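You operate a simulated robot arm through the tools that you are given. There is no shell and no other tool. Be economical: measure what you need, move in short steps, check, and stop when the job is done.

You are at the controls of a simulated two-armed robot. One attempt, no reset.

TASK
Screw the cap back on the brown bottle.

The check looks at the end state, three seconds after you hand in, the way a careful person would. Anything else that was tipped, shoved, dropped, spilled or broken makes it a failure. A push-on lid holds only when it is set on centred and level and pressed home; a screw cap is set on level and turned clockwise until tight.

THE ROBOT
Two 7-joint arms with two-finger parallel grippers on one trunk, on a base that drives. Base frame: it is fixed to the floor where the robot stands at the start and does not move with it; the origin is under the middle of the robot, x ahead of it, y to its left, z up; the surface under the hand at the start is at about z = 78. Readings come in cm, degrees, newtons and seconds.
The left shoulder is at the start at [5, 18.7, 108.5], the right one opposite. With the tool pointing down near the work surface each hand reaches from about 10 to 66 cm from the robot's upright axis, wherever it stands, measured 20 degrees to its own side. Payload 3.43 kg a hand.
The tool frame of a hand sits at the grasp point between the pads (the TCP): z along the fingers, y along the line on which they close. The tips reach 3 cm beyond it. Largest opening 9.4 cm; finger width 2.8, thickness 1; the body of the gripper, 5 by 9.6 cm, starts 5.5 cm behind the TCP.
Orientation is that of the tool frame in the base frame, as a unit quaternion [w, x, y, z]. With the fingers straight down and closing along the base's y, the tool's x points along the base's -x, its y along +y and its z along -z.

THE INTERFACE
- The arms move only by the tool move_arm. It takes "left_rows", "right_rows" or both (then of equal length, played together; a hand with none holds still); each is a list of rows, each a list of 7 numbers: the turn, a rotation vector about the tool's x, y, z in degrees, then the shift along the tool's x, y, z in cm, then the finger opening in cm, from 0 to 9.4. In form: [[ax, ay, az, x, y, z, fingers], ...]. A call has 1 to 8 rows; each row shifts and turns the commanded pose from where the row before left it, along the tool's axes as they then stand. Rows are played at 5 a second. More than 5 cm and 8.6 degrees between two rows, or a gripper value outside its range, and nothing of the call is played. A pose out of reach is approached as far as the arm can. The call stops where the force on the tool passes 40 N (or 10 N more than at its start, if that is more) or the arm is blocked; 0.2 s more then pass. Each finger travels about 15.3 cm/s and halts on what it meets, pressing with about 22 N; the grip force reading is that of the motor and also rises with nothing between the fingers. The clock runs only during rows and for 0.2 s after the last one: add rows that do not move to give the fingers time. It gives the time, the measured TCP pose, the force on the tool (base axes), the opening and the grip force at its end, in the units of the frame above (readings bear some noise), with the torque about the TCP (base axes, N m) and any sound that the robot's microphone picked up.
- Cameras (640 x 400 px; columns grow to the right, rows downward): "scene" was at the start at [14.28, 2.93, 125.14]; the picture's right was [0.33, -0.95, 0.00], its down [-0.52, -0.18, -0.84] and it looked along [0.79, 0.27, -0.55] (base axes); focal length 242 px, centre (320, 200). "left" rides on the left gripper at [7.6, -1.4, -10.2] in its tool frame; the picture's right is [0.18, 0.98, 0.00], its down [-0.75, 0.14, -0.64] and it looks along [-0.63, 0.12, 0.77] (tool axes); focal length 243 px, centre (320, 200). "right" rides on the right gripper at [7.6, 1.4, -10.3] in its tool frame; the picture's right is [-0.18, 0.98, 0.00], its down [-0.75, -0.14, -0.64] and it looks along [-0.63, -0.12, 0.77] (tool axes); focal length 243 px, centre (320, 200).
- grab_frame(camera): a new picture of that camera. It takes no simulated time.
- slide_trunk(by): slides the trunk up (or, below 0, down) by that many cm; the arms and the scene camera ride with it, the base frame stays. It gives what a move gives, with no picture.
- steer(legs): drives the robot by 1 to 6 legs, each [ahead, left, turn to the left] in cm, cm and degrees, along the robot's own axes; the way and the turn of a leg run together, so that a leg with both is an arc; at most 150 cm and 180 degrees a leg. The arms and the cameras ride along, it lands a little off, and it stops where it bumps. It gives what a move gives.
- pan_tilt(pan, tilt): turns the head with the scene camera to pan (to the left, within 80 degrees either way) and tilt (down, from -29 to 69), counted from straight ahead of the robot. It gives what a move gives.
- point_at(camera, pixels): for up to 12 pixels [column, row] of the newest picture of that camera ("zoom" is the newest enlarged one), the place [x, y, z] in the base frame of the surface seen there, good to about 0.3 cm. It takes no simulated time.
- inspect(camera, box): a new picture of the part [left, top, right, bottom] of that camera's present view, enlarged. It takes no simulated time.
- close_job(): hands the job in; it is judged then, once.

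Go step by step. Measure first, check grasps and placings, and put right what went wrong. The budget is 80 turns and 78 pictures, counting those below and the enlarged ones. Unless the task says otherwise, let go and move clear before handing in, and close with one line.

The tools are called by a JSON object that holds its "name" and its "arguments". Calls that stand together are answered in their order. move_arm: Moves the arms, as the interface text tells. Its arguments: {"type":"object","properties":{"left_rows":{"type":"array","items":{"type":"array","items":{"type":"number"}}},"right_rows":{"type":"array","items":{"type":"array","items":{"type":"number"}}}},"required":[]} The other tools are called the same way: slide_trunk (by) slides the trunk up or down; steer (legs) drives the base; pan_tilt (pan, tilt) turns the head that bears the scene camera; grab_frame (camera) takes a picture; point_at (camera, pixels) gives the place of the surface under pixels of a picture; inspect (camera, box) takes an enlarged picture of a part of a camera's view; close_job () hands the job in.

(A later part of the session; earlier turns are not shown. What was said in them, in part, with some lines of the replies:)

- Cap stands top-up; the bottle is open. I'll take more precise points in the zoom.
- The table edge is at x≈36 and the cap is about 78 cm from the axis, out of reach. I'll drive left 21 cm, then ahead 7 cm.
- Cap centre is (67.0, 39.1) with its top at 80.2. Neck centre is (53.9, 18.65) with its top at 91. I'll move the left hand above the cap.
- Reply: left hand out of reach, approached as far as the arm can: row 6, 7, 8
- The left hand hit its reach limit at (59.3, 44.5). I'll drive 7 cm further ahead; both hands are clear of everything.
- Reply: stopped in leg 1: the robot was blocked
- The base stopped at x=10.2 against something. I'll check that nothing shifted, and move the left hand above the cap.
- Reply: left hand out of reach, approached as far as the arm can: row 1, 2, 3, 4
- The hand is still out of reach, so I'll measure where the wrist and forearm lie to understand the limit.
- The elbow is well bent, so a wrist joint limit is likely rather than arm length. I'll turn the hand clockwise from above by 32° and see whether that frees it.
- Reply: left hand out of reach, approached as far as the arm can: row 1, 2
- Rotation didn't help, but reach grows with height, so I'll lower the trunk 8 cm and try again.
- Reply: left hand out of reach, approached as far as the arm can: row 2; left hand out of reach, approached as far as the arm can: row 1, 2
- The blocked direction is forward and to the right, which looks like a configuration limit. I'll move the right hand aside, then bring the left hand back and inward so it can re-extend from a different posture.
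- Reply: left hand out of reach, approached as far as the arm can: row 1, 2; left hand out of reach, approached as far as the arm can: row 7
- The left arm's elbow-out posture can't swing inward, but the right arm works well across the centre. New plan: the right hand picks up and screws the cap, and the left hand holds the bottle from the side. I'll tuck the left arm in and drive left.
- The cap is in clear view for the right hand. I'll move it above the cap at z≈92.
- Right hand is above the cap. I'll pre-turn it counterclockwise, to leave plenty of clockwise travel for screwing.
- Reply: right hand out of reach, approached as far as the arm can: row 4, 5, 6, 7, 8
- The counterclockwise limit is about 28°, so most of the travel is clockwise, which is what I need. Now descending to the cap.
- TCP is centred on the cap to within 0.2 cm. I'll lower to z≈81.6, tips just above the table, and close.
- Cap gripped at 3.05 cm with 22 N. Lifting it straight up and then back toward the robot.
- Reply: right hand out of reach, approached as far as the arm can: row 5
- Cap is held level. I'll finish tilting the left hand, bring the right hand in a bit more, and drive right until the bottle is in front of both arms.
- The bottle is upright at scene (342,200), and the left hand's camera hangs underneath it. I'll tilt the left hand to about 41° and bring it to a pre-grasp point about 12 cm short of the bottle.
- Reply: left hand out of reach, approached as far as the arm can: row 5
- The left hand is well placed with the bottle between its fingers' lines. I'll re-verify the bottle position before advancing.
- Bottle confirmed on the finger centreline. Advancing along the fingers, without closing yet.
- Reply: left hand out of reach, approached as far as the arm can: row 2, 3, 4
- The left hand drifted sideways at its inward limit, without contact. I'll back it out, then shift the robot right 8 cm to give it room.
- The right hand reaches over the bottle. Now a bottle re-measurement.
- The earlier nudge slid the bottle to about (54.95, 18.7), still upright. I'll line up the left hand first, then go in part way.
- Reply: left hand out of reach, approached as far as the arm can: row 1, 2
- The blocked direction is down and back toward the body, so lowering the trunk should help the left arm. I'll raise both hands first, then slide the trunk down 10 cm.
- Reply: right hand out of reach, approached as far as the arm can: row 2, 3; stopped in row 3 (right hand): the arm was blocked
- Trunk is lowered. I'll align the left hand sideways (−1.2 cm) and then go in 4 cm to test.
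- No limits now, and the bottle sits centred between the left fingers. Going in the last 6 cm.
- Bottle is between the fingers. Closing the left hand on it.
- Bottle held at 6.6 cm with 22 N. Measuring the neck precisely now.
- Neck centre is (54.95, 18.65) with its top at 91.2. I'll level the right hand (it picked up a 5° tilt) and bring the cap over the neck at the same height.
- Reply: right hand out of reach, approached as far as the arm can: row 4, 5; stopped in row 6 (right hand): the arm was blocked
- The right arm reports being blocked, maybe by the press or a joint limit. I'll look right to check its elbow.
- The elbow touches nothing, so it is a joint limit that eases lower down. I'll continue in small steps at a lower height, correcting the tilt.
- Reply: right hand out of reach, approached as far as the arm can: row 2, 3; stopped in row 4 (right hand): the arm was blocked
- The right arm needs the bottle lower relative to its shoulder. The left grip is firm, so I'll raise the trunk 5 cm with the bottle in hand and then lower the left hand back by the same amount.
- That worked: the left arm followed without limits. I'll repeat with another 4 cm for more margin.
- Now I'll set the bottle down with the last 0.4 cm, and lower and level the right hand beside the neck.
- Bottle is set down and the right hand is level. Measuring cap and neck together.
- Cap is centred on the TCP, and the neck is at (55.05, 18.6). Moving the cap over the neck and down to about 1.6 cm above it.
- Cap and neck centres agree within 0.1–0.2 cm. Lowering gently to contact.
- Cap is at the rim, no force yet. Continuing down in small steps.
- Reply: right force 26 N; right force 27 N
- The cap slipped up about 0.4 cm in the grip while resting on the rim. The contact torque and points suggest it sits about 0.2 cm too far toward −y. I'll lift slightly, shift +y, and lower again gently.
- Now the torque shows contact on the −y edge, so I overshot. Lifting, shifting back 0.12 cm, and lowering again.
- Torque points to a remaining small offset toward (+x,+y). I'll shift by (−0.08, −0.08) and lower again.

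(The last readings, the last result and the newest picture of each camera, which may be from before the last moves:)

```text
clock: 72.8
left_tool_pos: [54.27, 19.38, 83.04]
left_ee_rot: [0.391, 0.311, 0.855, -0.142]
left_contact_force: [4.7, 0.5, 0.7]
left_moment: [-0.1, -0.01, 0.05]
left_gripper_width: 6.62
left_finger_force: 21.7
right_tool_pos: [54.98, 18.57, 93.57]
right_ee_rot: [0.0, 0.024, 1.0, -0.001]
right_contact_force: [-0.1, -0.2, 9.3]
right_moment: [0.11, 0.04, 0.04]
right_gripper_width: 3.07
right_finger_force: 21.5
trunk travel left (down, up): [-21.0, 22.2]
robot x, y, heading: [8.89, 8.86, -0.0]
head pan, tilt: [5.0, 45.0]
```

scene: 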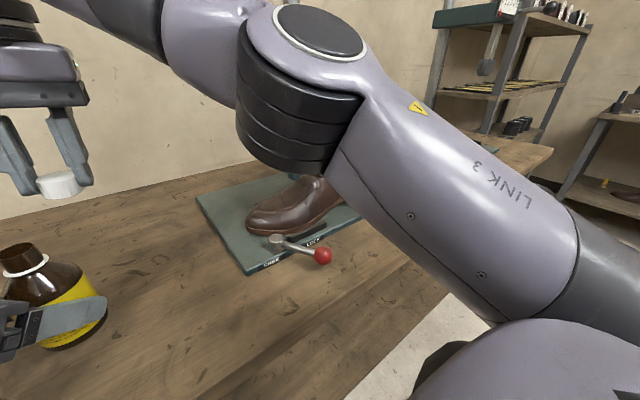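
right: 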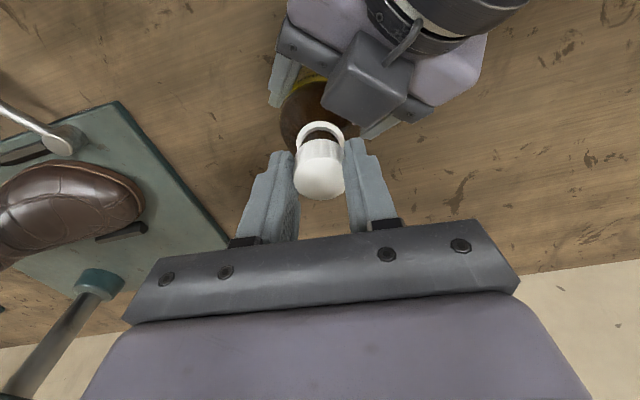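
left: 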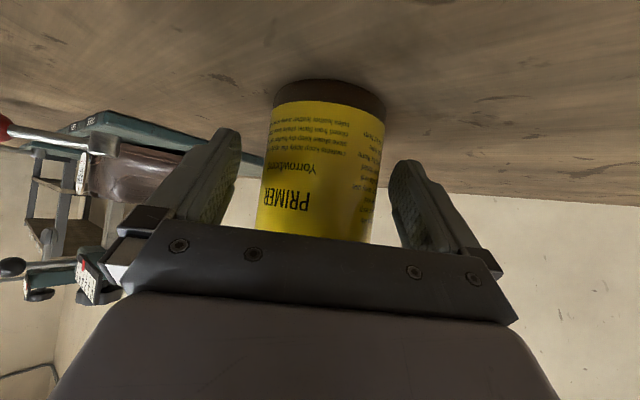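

Centred now within about half a millimetre. I'll turn clockwise with light downward pressure and see whether the thread engages.

{"name": "move_arm", "arguments": {"right_rows": [[0, 0, 0, 0.04, 0.04, 0, 2.5], [0, 0, 8, 0, 0, 0.04, 2.5], [0, 0, 8, 0, 0, 0.04, 2.5], [0, 0, 8, 0, 0, 0.04, 2.5], [0, 0, 8, 0, 0, 0.04, 2.5], [0, 0, 8, 0, 0, 0.04, 2.5], [0, 0, 8, 0, 0, 0.04, 2.5], [0, 0, 0, 0, 0, 0, 2.5]]}}

{"name": "inspect", "arguments": {"camera": "scene", "box": [240, 80, 360, 180]}}

```text
clock: 74.6
left_tool_pos: [54.17, 19.31, 83.05]
left_ee_rot: [0.391, 0.311, 0.855, -0.141]
left_contact_force: [3.0, -2.1, 3.1]
left_moment: [0.3, 0.31, 0.01]
left_gripper_width: 6.6
left_finger_force: 21.7
right_tool_pos: [55.08, 18.64, 93.27]
right_ee_rot: [-0.001, 0.43, 0.903, -0.002]
right_contact_force: [-2.8, 3.3, 0.1]
right_moment: [0.08, 0.06, 0.04]
right_gripper_width: 3.09
right_finger_force: 21.7
trunk travel left (down, up): [-21.0, 22.2]
robot x, y, heading: [8.91, 9.07, 0.0]
head pan, tilt: [5.0, 45.0]
```

```text
4.00 times, centred on (300, 130) of scene
```

zoom: 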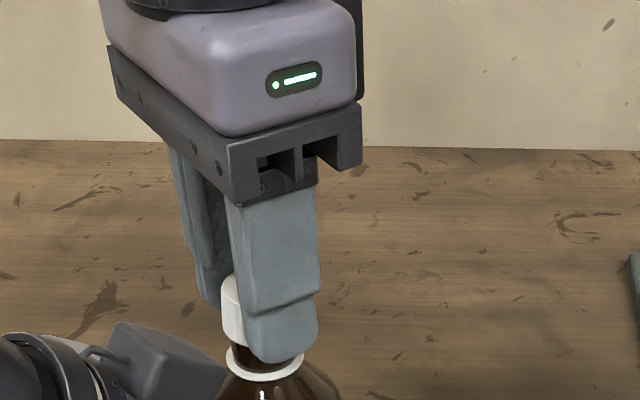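

Vertical force fell to zero while the cap descended 0.3 cm, so it seems engaged. Continuing clockwise.

{"name": "move_arm", "arguments": {"right_rows": [[0, 0, 8, 0, 0, 0.03, 2.5], [0, 0, 8, 0, 0, 0.03, 2.5], [0, 0, 8, 0, 0, 0.03, 2.5], [0, 0, 8, 0, 0, 0.03, 2.5], [0, 0, 8, 0, 0, 0.03, 2.5], [0, 0, 8, 0, 0, 0.03, 2.5], [0, 0, 8, 0, 0, 0.03, 2.5], [0, 0, 0, 0, 0, 0, 2.5]]}}

{"name": "inspect", "arguments": {"camera": "scene", "box": [240, 80, 360, 180]}}

```text
clock: 76.4
left_tool_pos: [54.18, 19.29, 82.94]
left_ee_rot: [0.391, 0.312, 0.855, -0.141]
left_contact_force: [-12.0, 10.3, 6.6]
left_moment: [-0.77, -0.52, -0.08]
left_gripper_width: 6.51
left_finger_force: 21.9
right_tool_pos: [55.16, 18.52, 93.08]
right_ee_rot: [0.002, 0.804, 0.595, 0.0]
right_contact_force: [9.0, -9.5, 0.5]
right_moment: [-0.23, -0.28, 0.03]
right_gripper_width: 3.05
right_finger_force: 22.2
trunk travel left (down, up): [-21.0, 22.2]
robot x, y, heading: [9.21, 9.56, 0.0]
head pan, tilt: [5.0, 45.0]
```

```text
4.00 times, centred on (300, 130) of scene
```

zoom: 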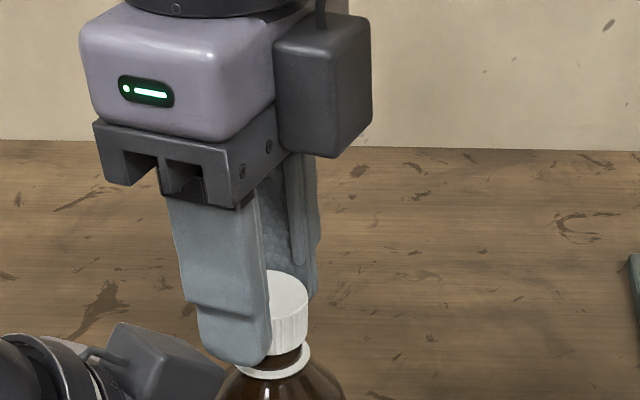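

Sideways forces of about 9 N suggest the near right finger is brushing the left gripper's top box. I'll open the right hand, lift clear, and inspect the cap.

{"name": "move_arm", "arguments": {"right_rows": [[0, 0, 0, 0, 0, 0, 4.2], [0, 0, 0, 0, 0, 0, 4.2], [0, 0, 0, 0, 0, -2, 4.4], [0, 0, 0, 0, 0, -2, 4.4], [0, 0, -8, 0, 0, -1, 4.4], [0, 0, -8, 0, 0, 0, 4.4], [0, 0, -8, 0, 0, 0, 4.4], [0, 0, -8, 0, 0, 0, 4.4]]}}

{"name": "inspect", "arguments": {"camera": "scene", "box": [250, 110, 350, 190]}}

```text
clock: 78.2
left_tool_pos: [54.2, 19.35, 83.0]
left_ee_rot: [0.391, 0.311, 0.854, -0.142]
left_contact_force: [-0.7, -0.1, -3.5]
left_moment: [0.02, 0.03, 0.0]
left_gripper_width: 6.46
left_finger_force: 22.0
right_tool_pos: [55.02, 18.67, 98.08]
right_ee_rot: [0.001, 0.606, 0.795, -0.002]
right_contact_force: [0.9, -0.2, 0.4]
right_moment: [0.02, 0.03, -0.03]
right_gripper_width: 4.39
right_finger_force: 0.0
trunk travel left (down, up): [-21.0, 22.2]
robot x, y, heading: [9.0, 9.31, -0.1]
head pan, tilt: [5.0, 45.0]
```

```text
5.00 times, centred on (300, 150) of scene
```

zoom: 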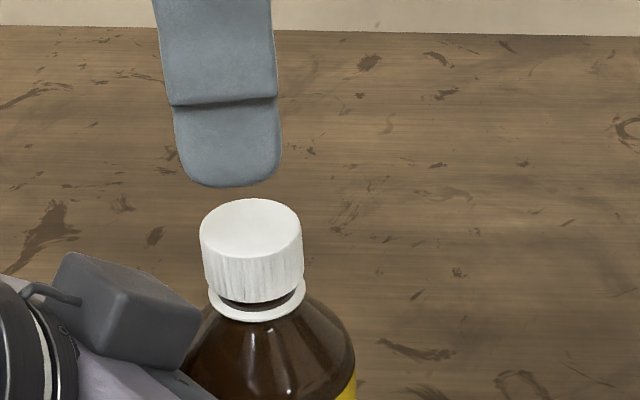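

The cap is on the neck. The bottle may lean slightly in the left grip, so I'll measure cap and collar.

{"name": "point_at", "arguments": {"camera": "zoom", "pixels": [[251, 202], [252, 255], [204, 228], [299, 228], [251, 228], [253, 300], [214, 300], [303, 293], [256, 318], [207, 282], [302, 275]]}}

{"name": "grab_frame", "arguments": {"camera": "left"}}

{"name": "grab_frame", "arguments": {"camera": "right"}}

```text
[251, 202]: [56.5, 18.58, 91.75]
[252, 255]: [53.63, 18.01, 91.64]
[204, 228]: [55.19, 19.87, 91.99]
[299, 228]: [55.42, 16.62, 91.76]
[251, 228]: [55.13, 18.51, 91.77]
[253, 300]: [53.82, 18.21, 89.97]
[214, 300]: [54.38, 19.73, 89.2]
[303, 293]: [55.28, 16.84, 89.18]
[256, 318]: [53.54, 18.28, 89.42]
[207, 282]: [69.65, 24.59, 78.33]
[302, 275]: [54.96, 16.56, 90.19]
```

```text
23 pictures are left
```

left: 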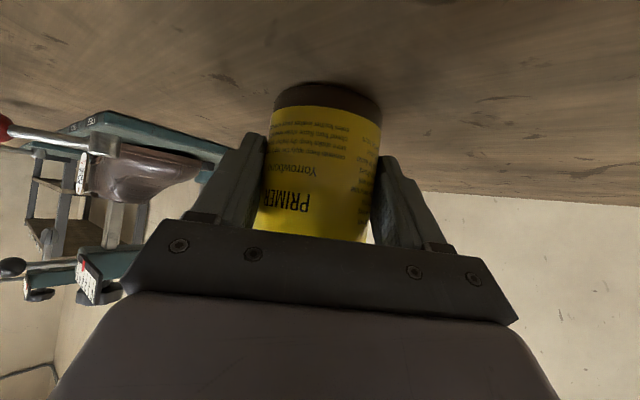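

```text
22 pictures are left
```

right: 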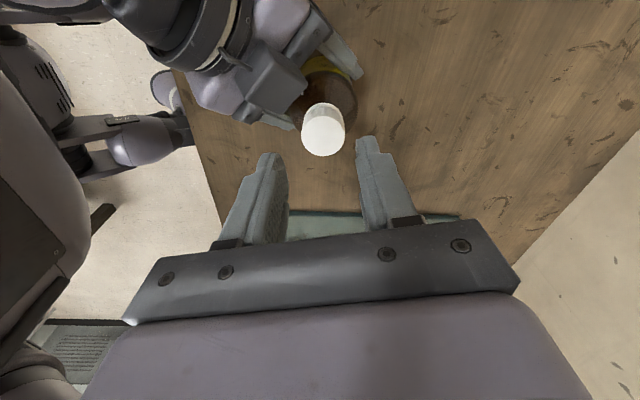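

Cap top is now at z≈91.8, about 0.9 cm lower than on the rim, and its bottom is about 0.5 cm above the collar: it is threading on. I'll wind the right hand back counterclockwise for the next stroke.

{"name": "move_arm", "arguments": {"right_rows": [[0, 0, -8, 0, 0, 0, 4.6], [0, 0, -8, 0, 0, 0, 4.6], [0, 0, -8, 0, 0, 0, 4.6], [0, 0, -8, 0, 0, 0, 4.6], [0, 0, -8, 0, 0, 0, 4.6], [0, 0, -8, 0, 0, 0, 4.6], [0, 0, -8, 0, 0, 0, 4.6], [0, 0, -8, 0, 0, 0, 4.6]]}}

{"name": "move_arm", "arguments": {"right_rows": [[0, 0, -8, 0, 0, 0, 4.6], [0, 0, -4, 0, 0, 0, 4.6], [0, 0, 0, -0.06, -0.3, 1, 4.6], [0, 0, 0, 0, 0, 1.5, 4.6], [0, 0, 0, 0, 0, 1.5, 4.6], [0, 0, 0, 0, 0, 1.1, 4.6], [0, 0, 0, 0, 0, 0, 4.6]]}}

{"name": "inspect", "arguments": {"camera": "scene", "box": [250, 110, 350, 190]}}

```text
clock: 80.0
left_tool_pos: [54.33, 19.34, 82.92]
left_ee_rot: [0.391, 0.311, 0.854, -0.142]
left_contact_force: [-0.3, -0.2, -2.7]
left_moment: [0.04, 0.02, 0.01]
left_gripper_width: 6.46
left_finger_force: 22.1
right_tool_pos: [55.01, 18.63, 98.13]
right_ee_rot: [-0.002, 0.091, 0.996, -0.002]
right_contact_force: [-0.2, -0.2, 0.8]
right_moment: [0.03, 0.01, -0.01]
right_gripper_width: 4.57
right_finger_force: 0.0
trunk travel left (down, up): [-21.0, 22.2]
robot x, y, heading: [9.09, 9.21, 0.3]
head pan, tilt: [5.0, 45.0]
```

```text
clock: 81.6
left_tool_pos: [54.16, 19.51, 82.82]
left_ee_rot: [0.388, 0.309, 0.856, -0.141]
left_contact_force: [5.2, 2.0, -24.9]
left_moment: [-0.81, -0.02, 0.03]
left_gripper_width: 6.39
left_finger_force: 22.0
right_tool_pos: [55.08, 18.27, 93.18]
right_ee_rot: [0.001, -0.012, 1.0, 0.002]
right_contact_force: [-2.5, 0.0, 34.8]
right_moment: [1.18, 0.53, 0.09]
right_gripper_width: 4.64
right_finger_force: 0.2
trunk travel left (down, up): [-21.0, 22.2]
robot x, y, heading: [8.55, 9.38, 0.1]
head pan, tilt: [5.0, 45.0]
```

```text
5.00 times, centred on (300, 150) of scene
```

zoom: 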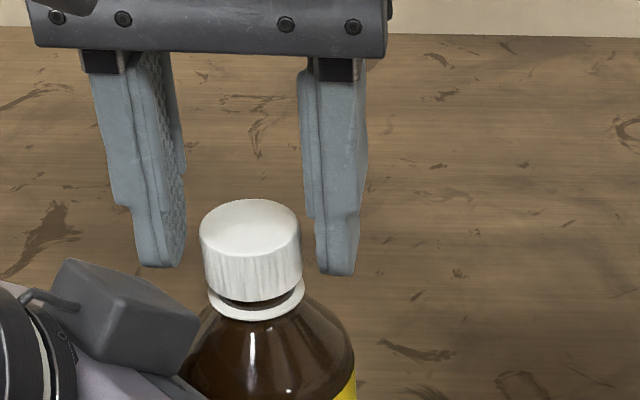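

The +y finger pressed on the left gripper's box (35 N, torque at +y). Lifting at once, turning to an angle that avoids the box, and narrowing the opening.

{"name": "move_arm", "arguments": {"right_rows": [[0, 0, 0, 0, 0, -2, 4.6], [0, 0, 0, 0, 0, -1.2, 4.6], [0, 0, 8, 0, 0, 0, 3.8], [0, 0, 8, 0, 0, 0, 3.8], [0, 0, 8, 0, 0, 0, 3.8], [0, 0, 0, 0, 0, 0, 3.8]]}}

{"name": "inspect", "arguments": {"camera": "scene", "box": [230, 100, 370, 205]}}

{"name": "grab_frame", "arguments": {"camera": "right"}}

```text
clock: 83.0
left_tool_pos: [54.18, 19.38, 82.89]
left_ee_rot: [0.392, 0.311, 0.854, -0.142]
left_contact_force: [-0.3, 0.5, -4.1]
left_moment: [0.0, 0.05, 0.0]
left_gripper_width: 6.4
left_finger_force: 21.7
right_tool_pos: [55.03, 18.22, 96.17]
right_ee_rot: [0.0, 0.197, 0.98, -0.002]
right_contact_force: [0.0, -0.2, 0.0]
right_moment: [0.0, 0.0, 0.01]
right_gripper_width: 3.79
right_finger_force: 0.1
trunk travel left (down, up): [-21.0, 22.2]
robot x, y, heading: [8.79, 9.13, -0.1]
head pan, tilt: [5.0, 45.0]
```

```text
3.81 times, centred on (300, 152) of scene
```

zoom: 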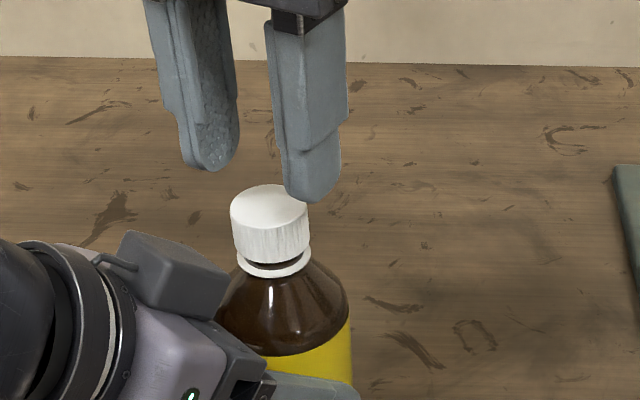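

```text
19 pictures are left
```

right: 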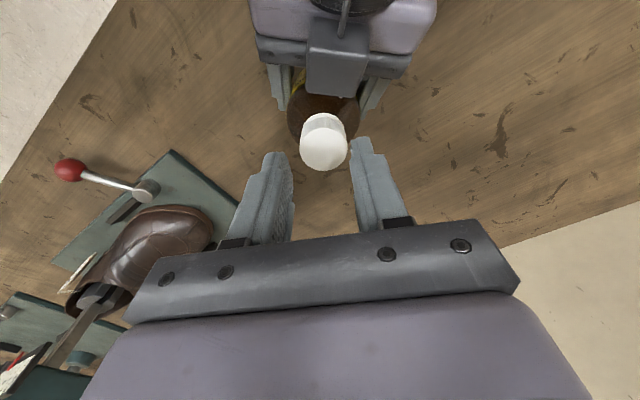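

{"name": "point_at", "arguments": {"camera": "right", "pixels": [[324, 150], [324, 134], [324, 168], [303, 150], [345, 150]]}}

{"name": "point_at", "arguments": {"camera": "zoom", "pixels": [[268, 187], [268, 227], [233, 207], [268, 207], [271, 262], [236, 255], [273, 276], [220, 280], [190, 250]]}}

```text
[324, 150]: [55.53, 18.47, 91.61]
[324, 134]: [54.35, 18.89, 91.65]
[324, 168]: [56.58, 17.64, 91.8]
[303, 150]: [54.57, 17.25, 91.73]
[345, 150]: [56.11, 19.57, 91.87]
```

```text
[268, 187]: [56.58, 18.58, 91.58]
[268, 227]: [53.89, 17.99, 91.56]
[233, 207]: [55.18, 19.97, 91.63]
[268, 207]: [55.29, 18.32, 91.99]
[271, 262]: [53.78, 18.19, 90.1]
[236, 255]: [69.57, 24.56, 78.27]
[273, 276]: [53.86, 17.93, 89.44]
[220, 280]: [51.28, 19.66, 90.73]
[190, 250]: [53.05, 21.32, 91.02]
```

Cap centre is (55.25, 18.35), top 91.7. Centring and lowering with the narrow opening.

{"name": "move_arm", "arguments": {"right_rows": [[0, 0, 0, -0.15, 0.2, 0, 3.8], [0, 0, 0, 0, 0, 1, 3.8], [0, 0, 0, 0, 0, 1, 3.8], [0, 0, 0, 0, 0, 0.5, 3.8], [0, 0, 0, 0, 0, 0.4, 3.8], [0, 0, 0, 0, 0, 0, 3.8]]}}

```text
clock: 84.4
left_tool_pos: [54.17, 19.47, 82.95]
left_ee_rot: [0.391, 0.312, 0.854, -0.142]
left_contact_force: [0.4, 0.5, -3.0]
left_moment: [0.05, 0.03, -0.03]
left_gripper_width: 6.35
left_finger_force: 22.4
right_tool_pos: [55.21, 18.46, 93.34]
right_ee_rot: [-0.001, 0.197, 0.98, -0.001]
right_contact_force: [0.0, 0.6, 0.5]
right_moment: [0.0, -0.01, -0.01]
right_gripper_width: 3.79
right_finger_force: 0.0
trunk travel left (down, up): [-21.0, 22.2]
robot x, y, heading: [8.64, 9.52, -0.0]
head pan, tilt: [5.0, 45.0]
```

No contact. Closing on the cap, then turning clockwise.

{"name": "move_arm", "arguments": {"right_rows": [[0, 0, 0, 0, 0, 0.2, 3.4], [0, 0, 0, 0, 0, 0, 2.5], [0, 0, 0, 0, 0, 0, 2.5]]}}

{"name": "move_arm", "arguments": {"right_rows": [[0, 0, 8, 0, 0, 0.02, 2.5], [0, 0, 8, 0, 0, 0.02, 2.5], [0, 0, 8, 0, 0, 0.02, 2.5], [0, 0, 8, 0, 0, 0.02, 2.5], [0, 0, 8, 0, 0, 0.02, 2.5], [0, 0, 8, 0, 0, 0.02, 2.5], [0, 0, 8, 0, 0, 0.02, 2.5], [0, 0, 0, 0, 0, 0, 2.5]]}}

{"name": "inspect", "arguments": {"camera": "scene", "box": [230, 100, 370, 205]}}

```text
clock: 85.2
left_tool_pos: [54.26, 19.55, 82.99]
left_ee_rot: [0.392, 0.311, 0.854, -0.142]
left_contact_force: [1.2, 2.4, -4.1]
left_moment: [-0.18, 0.19, 0.1]
left_gripper_width: 6.37
left_finger_force: 22.0
right_tool_pos: [55.29, 18.63, 93.03]
right_ee_rot: [-0.001, 0.196, 0.981, -0.002]
right_contact_force: [-1.6, -1.9, 1.3]
right_moment: [-0.06, 0.05, -0.01]
right_gripper_width: 3.06
right_finger_force: 22.0
trunk travel left (down, up): [-21.0, 22.2]
robot x, y, heading: [9.16, 9.4, 0.2]
head pan, tilt: [5.0, 45.0]
```

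```text
clock: 87.0
left_tool_pos: [54.11, 19.2, 82.89]
left_ee_rot: [0.391, 0.313, 0.854, -0.142]
left_contact_force: [-7.6, -2.7, -6.1]
left_moment: [0.15, -0.39, -0.09]
left_gripper_width: 6.35
left_finger_force: 22.6
right_tool_pos: [55.44, 18.47, 92.96]
right_ee_rot: [0.0, 0.635, 0.773, -0.001]
right_contact_force: [7.6, 2.0, 3.3]
right_moment: [0.13, -0.27, 0.04]
right_gripper_width: 3.04
right_finger_force: 21.8
trunk travel left (down, up): [-21.0, 22.2]
robot x, y, heading: [8.88, 9.12, 0.1]
head pan, tilt: [5.0, 45.0]
```

```text
3.81 times, centred on (300, 152) of scene
```

zoom: 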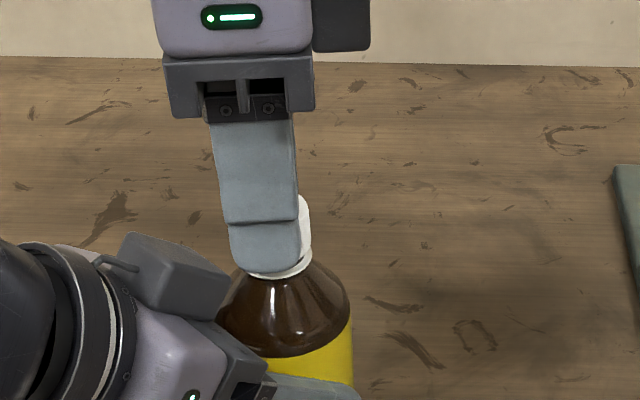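

Turned 56° with low torque. I'll open in place, wind back, and do further strokes.

{"name": "move_arm", "arguments": {"right_rows": [[0, 0, 0, 0, 0, 0, 3.8], [0, 0, 0, 0, 0, 0, 3.8], [0, 0, -8, 0, 0, 0, 3.8], [0, 0, -8, 0, 0, 0, 3.8], [0, 0, -8, 0, 0, 0, 3.8], [0, 0, -8, 0, 0, 0, 3.8], [0, 0, -8, 0, 0, 0, 3.8], [0, 0, -8, 0, 0, 0, 3.8]]}}

{"name": "move_arm", "arguments": {"right_rows": [[0, 0, -8, 0, 0, 0, 3.8], [0, 0, 0, 0, 0, 0, 2.5], [0, 0, 0, 0, 0, 0, 2.5], [0, 0, 0, 0, 0, 0, 2.5]]}}

{"name": "move_arm", "arguments": {"right_rows": [[0, 0, 8, 0, 0, 0.02, 2.5], [0, 0, 8, 0, 0, 0.02, 2.5], [0, 0, 8, 0, 0, 0.02, 2.5], [0, 0, 8, 0, 0, 0.02, 2.5], [0, 0, 8, 0, 0, 0.02, 2.5], [0, 0, 8, 0, 0, 0.02, 2.5], [0, 0, 8, 0, 0, 0.02, 2.5], [0, 0, 0, 0, 0, 0, 2.5]]}}

```text
clock: 88.8
left_tool_pos: [54.14, 19.39, 82.98]
left_ee_rot: [0.392, 0.311, 0.854, -0.142]
left_contact_force: [0.1, 1.1, -2.8]
left_moment: [0.01, 0.05, 0.0]
left_gripper_width: 6.37
left_finger_force: 21.8
right_tool_pos: [55.25, 18.4, 92.79]
right_ee_rot: [-0.001, 0.263, 0.965, -0.001]
right_contact_force: [0.0, 0.1, 0.3]
right_moment: [0.03, 0.01, -0.02]
right_gripper_width: 3.83
right_finger_force: 0.0
trunk travel left (down, up): [-21.0, 22.2]
robot x, y, heading: [9.1, 9.22, 0.1]
head pan, tilt: [5.0, 45.0]
```

```text
clock: 89.8
left_tool_pos: [54.2, 19.41, 82.99]
left_ee_rot: [0.391, 0.311, 0.854, -0.142]
left_contact_force: [-0.5, -0.1, -2.1]
left_moment: [-0.08, 0.07, 0.0]
left_gripper_width: 6.35
left_finger_force: 21.8
right_tool_pos: [55.21, 18.42, 92.89]
right_ee_rot: [-0.001, 0.197, 0.98, -0.002]
right_contact_force: [-0.5, 0.0, -0.2]
right_moment: [0.02, 0.0, 0.02]
right_gripper_width: 3.08
right_finger_force: 22.0
trunk travel left (down, up): [-21.0, 22.2]
robot x, y, heading: [8.89, 9.49, -0.0]
head pan, tilt: [5.0, 45.0]
```

```text
clock: 91.6
left_tool_pos: [54.23, 19.35, 83.03]
left_ee_rot: [0.391, 0.312, 0.854, -0.142]
left_contact_force: [-8.1, -9.0, -4.9]
left_moment: [0.57, -0.41, -0.21]
left_gripper_width: 6.34
left_finger_force: 22.3
right_tool_pos: [55.27, 18.41, 92.84]
right_ee_rot: [0.0, 0.636, 0.772, 0.0]
right_contact_force: [8.9, 9.2, 2.8]
right_moment: [0.38, -0.28, 0.02]
right_gripper_width: 3.06
right_finger_force: 21.7
trunk travel left (down, up): [-21.0, 22.2]
robot x, y, heading: [8.76, 9.31, 0.1]
head pan, tilt: [5.0, 45.0]
```

{"name": "move_arm", "arguments": {"right_rows": [[0, 0, 0, 0, 0, 0, 3.8], [0, 0, 0, 0, 0, 0, 3.8], [0, 0, 0, 0, 0, -1.6, 3.8], [0, 0, -8, 0, 0, -1.8, 3.8], [0, 0, -8, 0, 0, 0, 3.8], [0, 0, -8, 0, 0, 0, 3.8], [0, 0, -8, 0, 0, 0, 3.8], [0, 0, -8, 0, 0, 0, 3.8]]}}

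{"name": "inspect", "arguments": {"camera": "scene", "box": [250, 120, 350, 200]}}

{"name": "grab_frame", "arguments": {"camera": "left"}}

```text
clock: 93.4
left_tool_pos: [54.29, 19.42, 82.98]
left_ee_rot: [0.392, 0.311, 0.854, -0.142]
left_contact_force: [-0.4, 0.0, -3.5]
left_moment: [0.04, 0.03, 0.02]
left_gripper_width: 6.34
left_finger_force: 22.1
right_tool_pos: [55.33, 18.47, 96.27]
right_ee_rot: [0.0, 0.329, 0.944, -0.002]
right_contact_force: [-0.7, -0.1, -0.1]
right_moment: [-0.02, -0.02, 0.03]
right_gripper_width: 3.79
right_finger_force: 0.2
trunk travel left (down, up): [-21.0, 22.2]
robot x, y, heading: [8.76, 9.51, -0.0]
head pan, tilt: [5.0, 45.0]
```

```text
5.00 times, centred on (300, 160) of scene
```

zoom: 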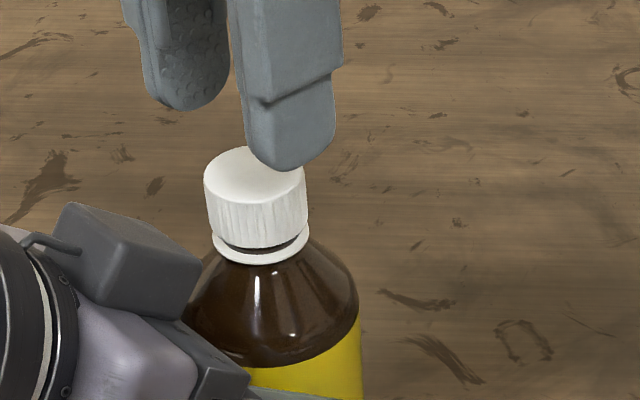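

```text
16 pictures are left
```

left: 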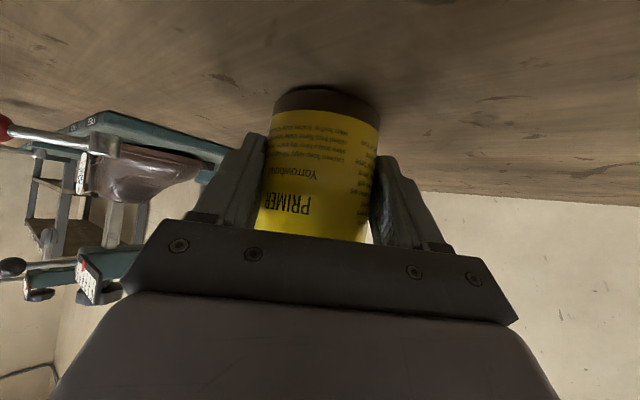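

The label hasn't turned, so the left hand really holds the bottle. The gap between cap and collar has shrunk to a sliver. Doing another stroke.

{"name": "move_arm", "arguments": {"right_rows": [[0, 0, -8, 0, -0.05, 1.2, 3.8], [0, 0, -8, 0, 0, 1.2, 3.8], [0, 0, -4, 0, 0, 1.0, 3.8], [0, 0, 0, 0, 0, 0, 3.8], [0, 0, 0, 0, 0, 0, 2.5], [0, 0, 0, 0, 0, 0, 2.5], [0, 0, 0, 0, 0, 0, 2.5]]}}

{"name": "move_arm", "arguments": {"right_rows": [[0, 0, 8, 0, 0, 0.02, 2.5], [0, 0, 8, 0, 0, 0.02, 2.5], [0, 0, 8, 0, 0, 0.02, 2.5], [0, 0, 8, 0, 0, 0.02, 2.5], [0, 0, 8, 0, 0, 0.02, 2.5], [0, 0, 8, 0, 0, 0.02, 2.5], [0, 0, 8, 0, 0, 0.02, 2.5], [0, 0, 0, 0, 0, 0, 2.5]]}}

{"name": "move_arm", "arguments": {"right_rows": [[0, 0, 0, 0, 0, 0, 3.8], [0, 0, 0, 0, 0, 0, 3.8], [0, 0, -8, 0, 0, 0, 3.8], [0, 0, -8, 0, 0, 0, 3.8], [0, 0, -8, 0, 0, 0, 3.8], [0, 0, -8, 0, 0, 0, 3.8], [0, 0, -8, 0, 0, 0, 3.8], [0, 0, -8, 0, 0, 0, 3.8]]}}

{"name": "inspect", "arguments": {"camera": "scene", "box": [250, 120, 350, 200]}}

```text
clock: 95.0
left_tool_pos: [54.21, 19.36, 82.93]
left_ee_rot: [0.392, 0.311, 0.854, -0.142]
left_contact_force: [-1.1, -1.4, -2.8]
left_moment: [0.1, -0.03, -0.02]
left_gripper_width: 6.35
left_finger_force: 22.0
right_tool_pos: [55.32, 18.48, 92.73]
right_ee_rot: [-0.001, 0.162, 0.987, -0.002]
right_contact_force: [1.0, 1.0, 0.7]
right_moment: [0.03, -0.05, -0.04]
right_gripper_width: 3.07
right_finger_force: 22.1
trunk travel left (down, up): [-21.0, 22.2]
robot x, y, heading: [9.4, 9.55, -0.2]
head pan, tilt: [5.0, 45.0]
```

```text
clock: 96.8
left_tool_pos: [54.08, 19.31, 82.92]
left_ee_rot: [0.391, 0.312, 0.854, -0.142]
left_contact_force: [-9.9, -9.9, -2.2]
left_moment: [0.48, -0.68, -0.24]
left_gripper_width: 6.34
left_finger_force: 21.9
right_tool_pos: [55.31, 18.5, 92.66]
right_ee_rot: [0.001, 0.608, 0.794, 0.0]
right_contact_force: [9.8, 9.4, -0.4]
right_moment: [0.47, -0.35, 0.03]
right_gripper_width: 3.06
right_finger_force: 21.6
trunk travel left (down, up): [-21.0, 22.2]
robot x, y, heading: [8.9, 8.98, 0.1]
head pan, tilt: [5.0, 45.0]
```

```text
clock: 98.6
left_tool_pos: [54.22, 19.49, 83.01]
left_ee_rot: [0.392, 0.312, 0.854, -0.142]
left_contact_force: [0.3, 0.0, -3.4]
left_moment: [-0.01, 0.02, -0.01]
left_gripper_width: 6.36
left_finger_force: 22.3
right_tool_pos: [55.26, 18.39, 92.68]
right_ee_rot: [-0.001, 0.229, 0.973, -0.001]
right_contact_force: [0.4, 0.7, 1.3]
right_moment: [-0.02, -0.03, -0.02]
right_gripper_width: 3.8
right_finger_force: 0.2
trunk travel left (down, up): [-21.0, 22.2]
robot x, y, heading: [8.9, 9.09, 0.1]
head pan, tilt: [5.0, 45.0]
```

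```text
5.00 times, centred on (300, 160) of scene
```

zoom: 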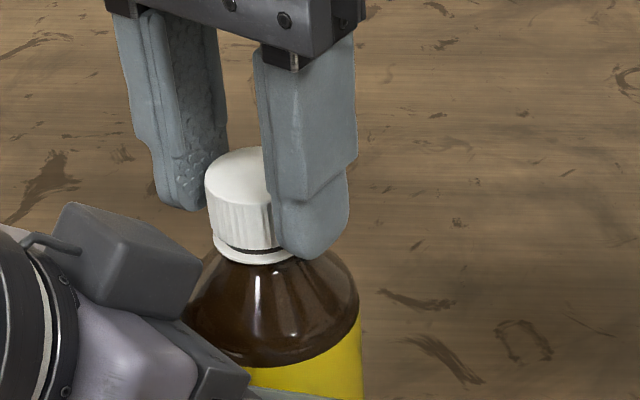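

{"name": "point_at", "arguments": {"camera": "zoom", "pixels": [[240, 150], [240, 205], [240, 180], [208, 185], [244, 246], [247, 260], [215, 238]]}}

{"name": "move_arm", "arguments": {"right_rows": [[0, 0, -8, 0, 0, 0, 3.8], [0, 0, -4, 0, 0, 0, 3.8], [0, 0, 0, 0, 0, 0, 2.5], [0, 0, 0, 0, 0, 0, 2.5], [0, 0, 0, 0, 0, 0, 2.5]]}}

{"name": "move_arm", "arguments": {"right_rows": [[0, 0, 8, 0, 0, 0.04, 2.5], [0, 0, 8, 0, 0, 0.04, 2.5], [0, 0, 8, 0, 0, 0.04, 2.5], [0, 0, 8, 0, 0, 0.04, 2.5], [0, 0, 8, 0, 0, 0.04, 2.5], [0, 0, 8, 0, 0, 0.04, 2.5], [0, 0, 8, 0, 0, 0.04, 2.5], [0, 0, 8, 0, 0, 0, 2.5]]}}

```text
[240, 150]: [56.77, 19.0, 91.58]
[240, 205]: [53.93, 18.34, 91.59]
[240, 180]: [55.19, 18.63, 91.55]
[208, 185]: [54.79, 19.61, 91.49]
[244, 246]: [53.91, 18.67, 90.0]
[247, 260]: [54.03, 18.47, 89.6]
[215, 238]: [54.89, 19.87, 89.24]
```

```text
clock: 99.8
left_tool_pos: [54.24, 19.45, 82.95]
left_ee_rot: [0.392, 0.311, 0.854, -0.142]
left_contact_force: [0.3, 2.6, -3.4]
left_moment: [-0.2, 0.12, 0.07]
left_gripper_width: 6.33
left_finger_force: 22.0
right_tool_pos: [55.45, 18.42, 92.64]
right_ee_rot: [-0.001, 0.127, 0.992, -0.001]
right_contact_force: [0.1, -3.4, 0.6]
right_moment: [-0.07, -0.02, -0.02]
right_gripper_width: 3.07
right_finger_force: 22.2
trunk travel left (down, up): [-21.0, 22.2]
robot x, y, heading: [8.88, 9.54, -0.3]
head pan, tilt: [5.0, 45.0]
```

```text
clock: 101.6
left_tool_pos: [54.03, 19.36, 82.86]
left_ee_rot: [0.39, 0.313, 0.854, -0.143]
left_contact_force: [-9.1, -8.8, -12.2]
left_moment: [0.54, -0.42, -0.24]
left_gripper_width: 6.34
left_finger_force: 22.3
right_tool_pos: [55.31, 18.52, 92.44]
right_ee_rot: [0.0, 0.635, 0.773, 0.001]
right_contact_force: [9.0, 8.6, 7.6]
right_moment: [0.41, -0.33, -0.01]
right_gripper_width: 3.06
right_finger_force: 22.1
trunk travel left (down, up): [-21.0, 22.2]
robot x, y, heading: [9.04, 9.59, -0.1]
head pan, tilt: [5.0, 45.0]
```

Cap top has dropped to 91.55, so it advances with each stroke. I'll run two more full strokes, raising the fingers slightly between.

{"name": "move_arm", "arguments": {"right_rows": [[0, 0, 0, 0, 0, 0, 3.8], [0, 0, 0, 0, 0, 0, 3.8], [0, 0, -8.5, 0, 0, -0.3, 3.8], [0, 0, -8.5, 0, 0, 0, 3.8], [0, 0, -8.5, 0, 0, 0, 3.8], [0, 0, -8.5, 0, 0, 0, 3.8], [0, 0, -8.5, 0, 0, 0, 3.8], [0, 0, -8.5, 0, 0, 0, 3.8]]}}

{"name": "move_arm", "arguments": {"right_rows": [[0, 0, -8.5, 0, 0, 0, 3.8], [0, 0, -8.5, 0, 0, 0, 3.8], [0, 0, 0, 0, 0, 0, 2.5], [0, 0, 0, 0, 0, 0, 2.5], [0, 0, 0, 0, 0, 0, 2.5]]}}

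{"name": "move_arm", "arguments": {"right_rows": [[0, 0, 8.5, 0, 0, 0.03, 2.5], [0, 0, 8.5, 0, 0, 0.03, 2.5], [0, 0, 8.5, 0, 0, 0.03, 2.5], [0, 0, 8.5, 0, 0, 0.03, 2.5], [0, 0, 8.5, 0, 0, 0.03, 2.5], [0, 0, 8.5, 0, 0, 0.03, 2.5], [0, 0, 8.5, 0, 0, 0.03, 2.5], [0, 0, 8.5, 0, 0, 0, 2.5]]}}

{"name": "move_arm", "arguments": {"right_rows": [[0, 0, 0, 0, 0, 0, 3.8], [0, 0, 0, 0, 0, 0, 3.8], [0, 0, -8.5, 0, 0, -0.2, 3.8], [0, 0, -8.5, 0, 0, 0, 3.8], [0, 0, -8.5, 0, 0, 0, 3.8], [0, 0, -8.5, 0, 0, 0, 3.8], [0, 0, -8.5, 0, 0, 0, 3.8], [0, 0, -8.5, 0, 0, 0, 3.8]]}}

{"name": "move_arm", "arguments": {"right_rows": [[0, 0, -8.5, 0, 0, 0, 3.8], [0, 0, -8.5, 0, 0, 0, 3.8], [0, 0, 0, 0, 0, 0, 2.5], [0, 0, 0, 0, 0, 0, 2.5], [0, 0, 0, 0, 0, 0, 2.5]]}}

{"name": "move_arm", "arguments": {"right_rows": [[0, 0, 8.5, 0, 0, 0.03, 2.5], [0, 0, 8.5, 0, 0, 0.03, 2.5], [0, 0, 8.5, 0, 0, 0.03, 2.5], [0, 0, 8.5, 0, 0, 0.03, 2.5], [0, 0, 8.5, 0, 0, 0.03, 2.5], [0, 0, 8.5, 0, 0, 0.03, 2.5], [0, 0, 8.5, 0, 0, 0.03, 2.5], [0, 0, 8.5, 0, 0, 0, 2.5]]}}

```text
clock: 103.4
left_tool_pos: [54.21, 19.37, 82.93]
left_ee_rot: [0.392, 0.31, 0.855, -0.141]
left_contact_force: [-0.3, -0.1, -2.9]
left_moment: [0.03, 0.04, 0.01]
left_gripper_width: 6.35
left_finger_force: 22.1
right_tool_pos: [55.35, 18.34, 92.7]
right_ee_rot: [-0.001, 0.239, 0.971, -0.002]
right_contact_force: [0.0, -0.4, 0.2]
right_moment: [0.04, 0.0, 0.0]
right_gripper_width: 3.78
right_finger_force: 0.0
trunk travel left (down, up): [-21.0, 22.2]
robot x, y, heading: [8.51, 9.26, 0.1]
head pan, tilt: [5.0, 45.0]
```

```text
clock: 104.6
left_tool_pos: [54.26, 19.41, 82.92]
left_ee_rot: [0.391, 0.311, 0.855, -0.142]
left_contact_force: [-0.3, 3.6, -2.8]
left_moment: [-0.18, 0.07, 0.06]
left_gripper_width: 6.33
left_finger_force: 22.1
right_tool_pos: [55.36, 18.41, 92.62]
right_ee_rot: [-0.001, 0.093, 0.996, -0.001]
right_contact_force: [-0.4, -3.2, 0.1]
right_moment: [-0.1, 0.05, 0.0]
right_gripper_width: 3.06
right_finger_force: 21.6
trunk travel left (down, up): [-21.0, 22.2]
robot x, y, heading: [9.23, 9.26, -0.0]
head pan, tilt: [5.0, 45.0]
```

```text
clock: 106.4
left_tool_pos: [54.03, 19.27, 82.99]
left_ee_rot: [0.391, 0.313, 0.854, -0.143]
left_contact_force: [-12.8, -6.9, -3.2]
left_moment: [0.28, -0.49, -0.46]
left_gripper_width: 6.2
left_finger_force: 21.9
right_tool_pos: [55.33, 18.3, 92.63]
right_ee_rot: [0.001, 0.635, 0.772, 0.0]
right_contact_force: [12.4, 6.9, 2.8]
right_moment: [0.35, -0.57, 0.25]
right_gripper_width: 3.07
right_finger_force: 22.6
trunk travel left (down, up): [-21.0, 22.2]
robot x, y, heading: [9.22, 9.47, 0.3]
head pan, tilt: [5.0, 45.0]
```

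```text
clock: 108.2
left_tool_pos: [54.28, 19.36, 83.02]
left_ee_rot: [0.391, 0.311, 0.855, -0.141]
left_contact_force: [1.4, 0.9, 0.3]
left_moment: [0.1, 0.02, 0.04]
left_gripper_width: 6.16
left_finger_force: 21.5
right_tool_pos: [55.21, 18.43, 92.76]
right_ee_rot: [-0.001, 0.238, 0.971, -0.002]
right_contact_force: [-0.2, -0.7, 0.3]
right_moment: [-0.03, 0.01, 0.01]
right_gripper_width: 3.8
right_finger_force: 0.1
trunk travel left (down, up): [-21.0, 22.2]
robot x, y, heading: [9.24, 9.29, 0.0]
head pan, tilt: [5.0, 45.0]
```

```text
clock: 109.4
left_tool_pos: [54.4, 19.44, 82.91]
left_ee_rot: [0.391, 0.31, 0.855, -0.141]
left_contact_force: [3.7, 10.1, 0.7]
left_moment: [-0.61, 0.27, 0.25]
left_gripper_width: 6.17
left_finger_force: 22.1
right_tool_pos: [55.24, 18.38, 92.6]
right_ee_rot: [-0.001, 0.093, 0.996, -0.002]
right_contact_force: [-4.8, -11.4, 0.1]
right_moment: [-0.51, 0.25, -0.07]
right_gripper_width: 3.06
right_finger_force: 21.6
trunk travel left (down, up): [-21.0, 22.2]
robot x, y, heading: [9.16, 9.22, -0.2]
head pan, tilt: [5.0, 45.0]
```

```text
clock: 111.2
left_tool_pos: [53.99, 19.21, 83.06]
left_ee_rot: [0.39, 0.314, 0.854, -0.144]
left_contact_force: [-10.2, -11.0, -2.6]
left_moment: [0.55, -0.46, -0.75]
left_gripper_width: 6.16
left_finger_force: 22.1
right_tool_pos: [55.24, 18.4, 92.4]
right_ee_rot: [0.0, 0.635, 0.772, 0.0]
right_contact_force: [10.1, 11.0, 1.1]
right_moment: [0.51, -0.43, 0.54]
right_gripper_width: 3.1
right_finger_force: 22.1
trunk travel left (down, up): [-21.0, 22.2]
robot x, y, heading: [9.03, 9.36, -0.0]
head pan, tilt: [5.0, 45.0]
```

Reaction torque about vertical has risen to 0.25, then 0.54 N·m: the cap is getting tight. I'll open, lift and look.

{"name": "move_arm", "arguments": {"right_rows": [[0, 0, 0, 0, 0, 0, 3.8], [0, 0, 0, 0, 0, 0, 3.8], [0, 0, 0, 0, 0, -1.6, 3.8], [0, 0, -8, 0, 0, -1.8, 3.8], [0, 0, -8, 0, 0, -1, 3.8], [0, 0, -8, 0, 0, 0, 3.8], [0, 0, -8, 0, 0, 0, 3.8], [0, 0, -8, 0, 0, 0, 3.8]]}}

{"name": "inspect", "arguments": {"camera": "scene", "box": [250, 120, 350, 200]}}

{"name": "grab_frame", "arguments": {"camera": "left"}}

```text
clock: 113.0
left_tool_pos: [54.21, 19.33, 82.99]
left_ee_rot: [0.392, 0.311, 0.854, -0.143]
left_contact_force: [0.2, 0.4, -2.6]
left_moment: [0.04, 0.06, 0.0]
left_gripper_width: 6.14
left_finger_force: 21.8
right_tool_pos: [55.19, 18.43, 96.9]
right_ee_rot: [0.0, 0.33, 0.944, -0.001]
right_contact_force: [0.0, -0.1, -0.2]
right_moment: [0.0, 0.02, -0.02]
right_gripper_width: 3.8
right_finger_force: 0.0
trunk travel left (down, up): [-21.0, 22.2]
robot x, y, heading: [9.32, 9.58, 0.3]
head pan, tilt: [5.0, 45.0]
```

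```text
5.00 times, centred on (300, 160) of scene
```

zoom: 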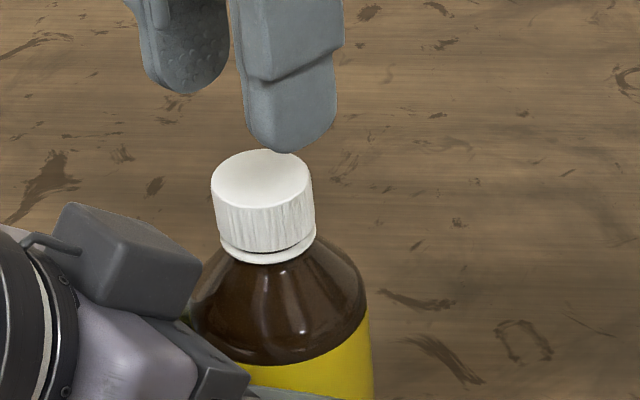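

```text
13 pictures are left
```

left: 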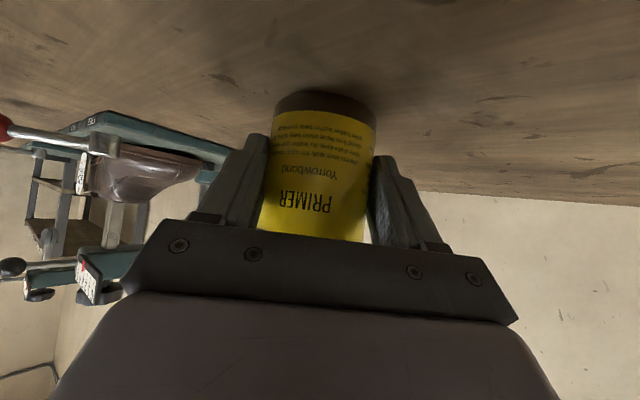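

Cap sits essentially at the collar; the label shows the bottle starting to slip in the left grip, consistent with a tight cap. One more stroke to confirm.

{"name": "move_arm", "arguments": {"right_rows": [[0, 0, -8, 0, 0, 1.5, 3.8], [0, 0, -8, 0, 0, 1.5, 3.8], [0, 0, 0, 0, 0, 1.2, 3.8], [0, 0, 0, 0, 0, 0, 3.8], [0, 0, 0, 0, 0, 0, 2.5], [0, 0, 0, 0, 0, 0, 2.5], [0, 0, 0, 0, 0, 0, 2.5]]}}

{"name": "move_arm", "arguments": {"right_rows": [[0, 0, 8, 0, 0, 0.02, 2.5], [0, 0, 8, 0, 0, 0.02, 2.5], [0, 0, 8, 0, 0, 0.02, 2.5], [0, 0, 0, 0, 0, 0, 2.5]]}}

{"name": "move_arm", "arguments": {"right_rows": [[0, 0, 8, 0, 0, 0.02, 2.5], [0, 0, 8, 0, 0, 0.02, 2.5], [0, 0, 8, 0, 0, 0.02, 2.5], [0, 0, 8, 0, 0, 0.02, 2.5], [0, 0, 0, 0, 0, 0, 2.5]]}}

```text
clock: 114.6
left_tool_pos: [54.3, 19.52, 82.86]
left_ee_rot: [0.391, 0.311, 0.855, -0.141]
left_contact_force: [1.6, 4.8, -2.3]
left_moment: [-0.29, 0.18, 0.11]
left_gripper_width: 6.13
left_finger_force: 22.1
right_tool_pos: [55.25, 18.32, 92.58]
right_ee_rot: [-0.002, 0.197, 0.98, -0.001]
right_contact_force: [-1.5, -5.5, 0.2]
right_moment: [-0.17, 0.07, -0.04]
right_gripper_width: 3.06
right_finger_force: 22.2
trunk travel left (down, up): [-21.0, 22.2]
robot x, y, heading: [8.97, 9.18, -0.0]
head pan, tilt: [5.0, 45.0]
```

```text
clock: 115.6
left_tool_pos: [54.31, 19.32, 82.93]
left_ee_rot: [0.391, 0.312, 0.854, -0.142]
left_contact_force: [0.4, -0.4, -4.2]
left_moment: [-0.02, 0.11, -0.41]
left_gripper_width: 6.15
left_finger_force: 22.0
right_tool_pos: [55.37, 18.53, 92.58]
right_ee_rot: [-0.001, 0.397, 0.918, -0.001]
right_contact_force: [-0.4, 0.7, 0.3]
right_moment: [0.14, 0.0, 0.41]
right_gripper_width: 3.04
right_finger_force: 21.9
trunk travel left (down, up): [-21.0, 22.2]
robot x, y, heading: [8.87, 8.93, -0.0]
head pan, tilt: [5.0, 45.0]
```

```text
clock: 116.8
left_tool_pos: [54.11, 19.31, 83.05]
left_ee_rot: [0.39, 0.313, 0.854, -0.143]
left_contact_force: [-11.7, -11.4, -4.5]
left_moment: [0.52, -0.6, -0.69]
left_gripper_width: 6.18
left_finger_force: 22.4
right_tool_pos: [55.42, 18.44, 92.49]
right_ee_rot: [0.001, 0.636, 0.772, 0.001]
right_contact_force: [12.5, 10.4, 2.0]
right_moment: [0.56, -0.54, 0.42]
right_gripper_width: 3.06
right_finger_force: 21.8
trunk travel left (down, up): [-21.0, 22.2]
robot x, y, heading: [9.16, 9.61, 0.3]
head pan, tilt: [5.0, 45.0]
```

Torque saturates at about 0.42 N·m with slipping grips: the cap is tight. Releasing the right hand and moving it up and away, then checking the bottle's lean.

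{"name": "move_arm", "arguments": {"right_rows": [[0, 0, 0, 0, 0, 0, 4], [0, 0, 0, 0, 0, 0, 4], [0, 0, 0, 0, 0, -1.5, 4], [0, 0, 0, 0, 0, -2, 4], [0, 0, -8, 0, 0, -2, 4], [0, 0, -8, 0, -2, 0, 4], [0, 0, -8, 0, -3, 0, 4], [0, 0, -8, 0, -3, 0, 4]]}}

{"name": "inspect", "arguments": {"camera": "scene", "box": [230, 100, 370, 220]}}

```text
clock: 118.6
left_tool_pos: [54.2, 19.49, 83.18]
left_ee_rot: [0.392, 0.311, 0.854, -0.141]
left_contact_force: [-0.1, -0.3, -3.2]
left_moment: [0.05, 0.07, -0.02]
left_gripper_width: 6.12
left_finger_force: 21.9
right_tool_pos: [48.27, 14.47, 98.13]
right_ee_rot: [-0.001, 0.396, 0.918, -0.001]
right_contact_force: [0.7, 0.1, -1.5]
right_moment: [0.0, 0.04, -0.01]
right_gripper_width: 3.99
right_finger_force: 0.1
trunk travel left (down, up): [-21.0, 22.2]
robot x, y, heading: [9.0, 9.25, 0.2]
head pan, tilt: [5.0, 45.0]
```

```text
3.33 times, centred on (300, 160) of scene
```

zoom: 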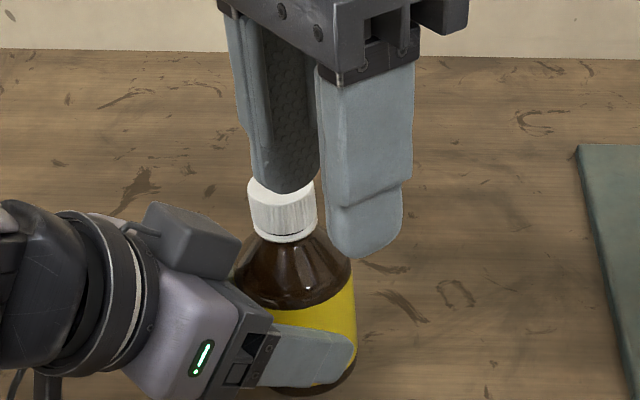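

{"name": "move_arm", "arguments": {"right_rows": [[0, 0, 0, -2.9, -2.75, 0, 4], [0, 0, 0, -2.9, -2.75, 0, 4], [0, 0, 0, -2.9, -2.75, 0, 4], [0, 0, 0, 0, 0, 0, 4]]}}

{"name": "inspect", "arguments": {"camera": "scene", "box": [230, 110, 370, 220]}}

```text
clock: 119.6
left_tool_pos: [54.18, 19.48, 82.97]
left_ee_rot: [0.391, 0.312, 0.854, -0.142]
left_contact_force: [0.9, -0.2, -2.7]
left_moment: [0.07, 0.03, 0.0]
left_gripper_width: 6.12
left_finger_force: 22.1
right_tool_pos: [48.24, 2.51, 98.06]
right_ee_rot: [0.0, 0.396, 0.918, -0.002]
right_contact_force: [-0.8, -0.1, 0.0]
right_moment: [0.01, 0.02, 0.01]
right_gripper_width: 4.0
right_finger_force: 0.0
trunk travel left (down, up): [-21.0, 22.2]
robot x, y, heading: [9.4, 9.03, -0.0]
head pan, tilt: [5.0, 45.0]
```

```text
3.64 times, centred on (300, 165) of scene
```

zoom: 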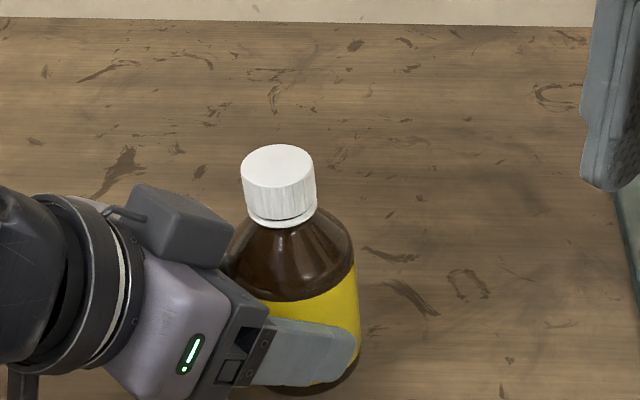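

{"name": "point_at", "arguments": {"camera": "zoom", "pixels": [[277, 148], [279, 184], [244, 165], [312, 165], [278, 166], [281, 220], [250, 210], [312, 208], [352, 262], [356, 310], [355, 370], [320, 394]]}}

{"name": "grab_frame", "arguments": {"camera": "left"}}

```text
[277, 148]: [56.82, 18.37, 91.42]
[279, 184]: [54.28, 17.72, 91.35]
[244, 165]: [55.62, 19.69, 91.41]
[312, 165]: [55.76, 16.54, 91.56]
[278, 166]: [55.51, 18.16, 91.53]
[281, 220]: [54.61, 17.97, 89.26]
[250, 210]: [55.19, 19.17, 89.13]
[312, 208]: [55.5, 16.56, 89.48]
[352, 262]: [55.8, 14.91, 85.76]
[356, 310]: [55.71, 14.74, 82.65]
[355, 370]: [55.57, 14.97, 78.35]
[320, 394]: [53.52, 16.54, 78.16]
```

```text
10 pictures are left
5 turns are left
```

left: 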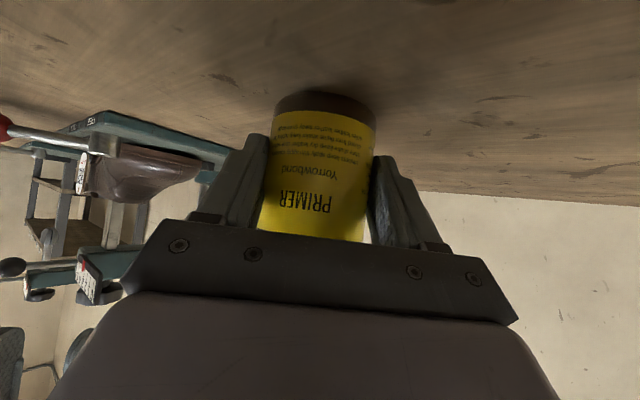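

The cap top is level and the bottle's side is vertical with its base on the table. Opening the left hand and backing out along its fingers.

{"name": "move_arm", "arguments": {"left_rows": [[0, 0, 0, 0, 0, 0, 6.6], [0, 0, 0, 0, 0, 0, 7.6], [0, 0, 0, 0, 0, 0, 9.4], [0, 0, 0, 0, 0, 0, 9.4], [0, 0, 0, 0, 0, 0, 9.4]]}}

{"name": "move_arm", "arguments": {"left_rows": [[0, 0, 0, 0, 0, -1, 9.4], [0, 0, 0, 0, 0, -2, 9.4], [0, 0, 0, 0, 0, -3, 9.4], [0, 0, 0, 0, 0, -3, 9.4], [0, 0, 0, 0, 0, -3, 9.4], [0, 0, 0, 0, 0, -3, 9.4]]}}

{"name": "inspect", "arguments": {"camera": "scene", "box": [200, 100, 400, 225]}}

```text
clock: 120.8
left_tool_pos: [54.28, 19.32, 82.95]
left_ee_rot: [0.391, 0.312, 0.855, -0.142]
left_contact_force: [0.1, -0.7, -1.2]
left_moment: [0.02, 0.01, -0.02]
left_gripper_width: 9.39
left_finger_force: 0.1
right_tool_pos: [48.2, 2.58, 98.08]
right_ee_rot: [-0.001, 0.396, 0.918, -0.002]
right_contact_force: [-0.3, -0.4, 0.5]
right_moment: [-0.02, 0.0, 0.02]
right_gripper_width: 4.01
right_finger_force: 0.0
trunk travel left (down, up): [-21.0, 22.2]
robot x, y, heading: [9.4, 9.41, 0.1]
head pan, tilt: [5.0, 45.0]
```

```text
clock: 122.2
left_tool_pos: [46.09, 26.69, 92.88]
left_ee_rot: [0.391, 0.312, 0.854, -0.143]
left_contact_force: [-0.6, -0.2, 0.2]
left_moment: [0.0, 0.0, 0.0]
left_gripper_width: 9.4
left_finger_force: 0.0
left hand out of reach, approached as far as the arm can: row 6
right_tool_pos: [48.22, 2.62, 98.15]
right_ee_rot: [-0.001, 0.396, 0.918, -0.002]
right_contact_force: [0.4, 0.6, 0.0]
right_moment: [-0.01, 0.0, -0.03]
right_gripper_width: 4.0
right_finger_force: 0.0
trunk travel left (down, up): [-21.0, 22.2]
robot x, y, heading: [8.81, 9.23, -0.2]
head pan, tilt: [5.0, 45.0]
```

```text
3.20 times, centred on (300, 162) of scene
4 turns are left
```

zoom: 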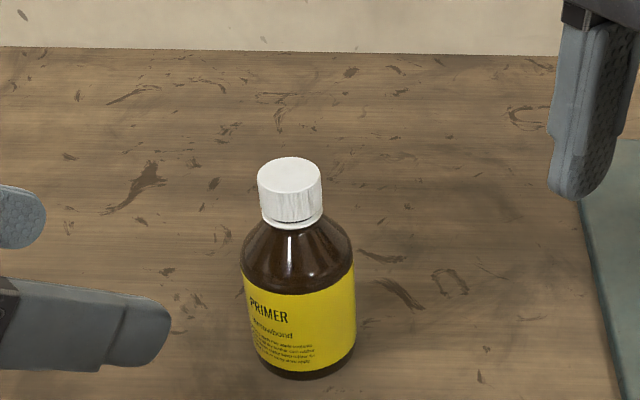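

The bottle stands upright, its cap is level and seated at the collar, and both hands are clear. Handing in.

{"name": "close_job", "arguments": {}}

```text
The job is handed in.
```

The cap is screwed back on the brown bottle. It turned until tight (about 0.4–0.5 N·m) and sits level against the collar. The bottle ended up standing upright on the table, about 1–2 cm from where it started, because I nudged it once and lifted it to reposition. Both hands are clear.
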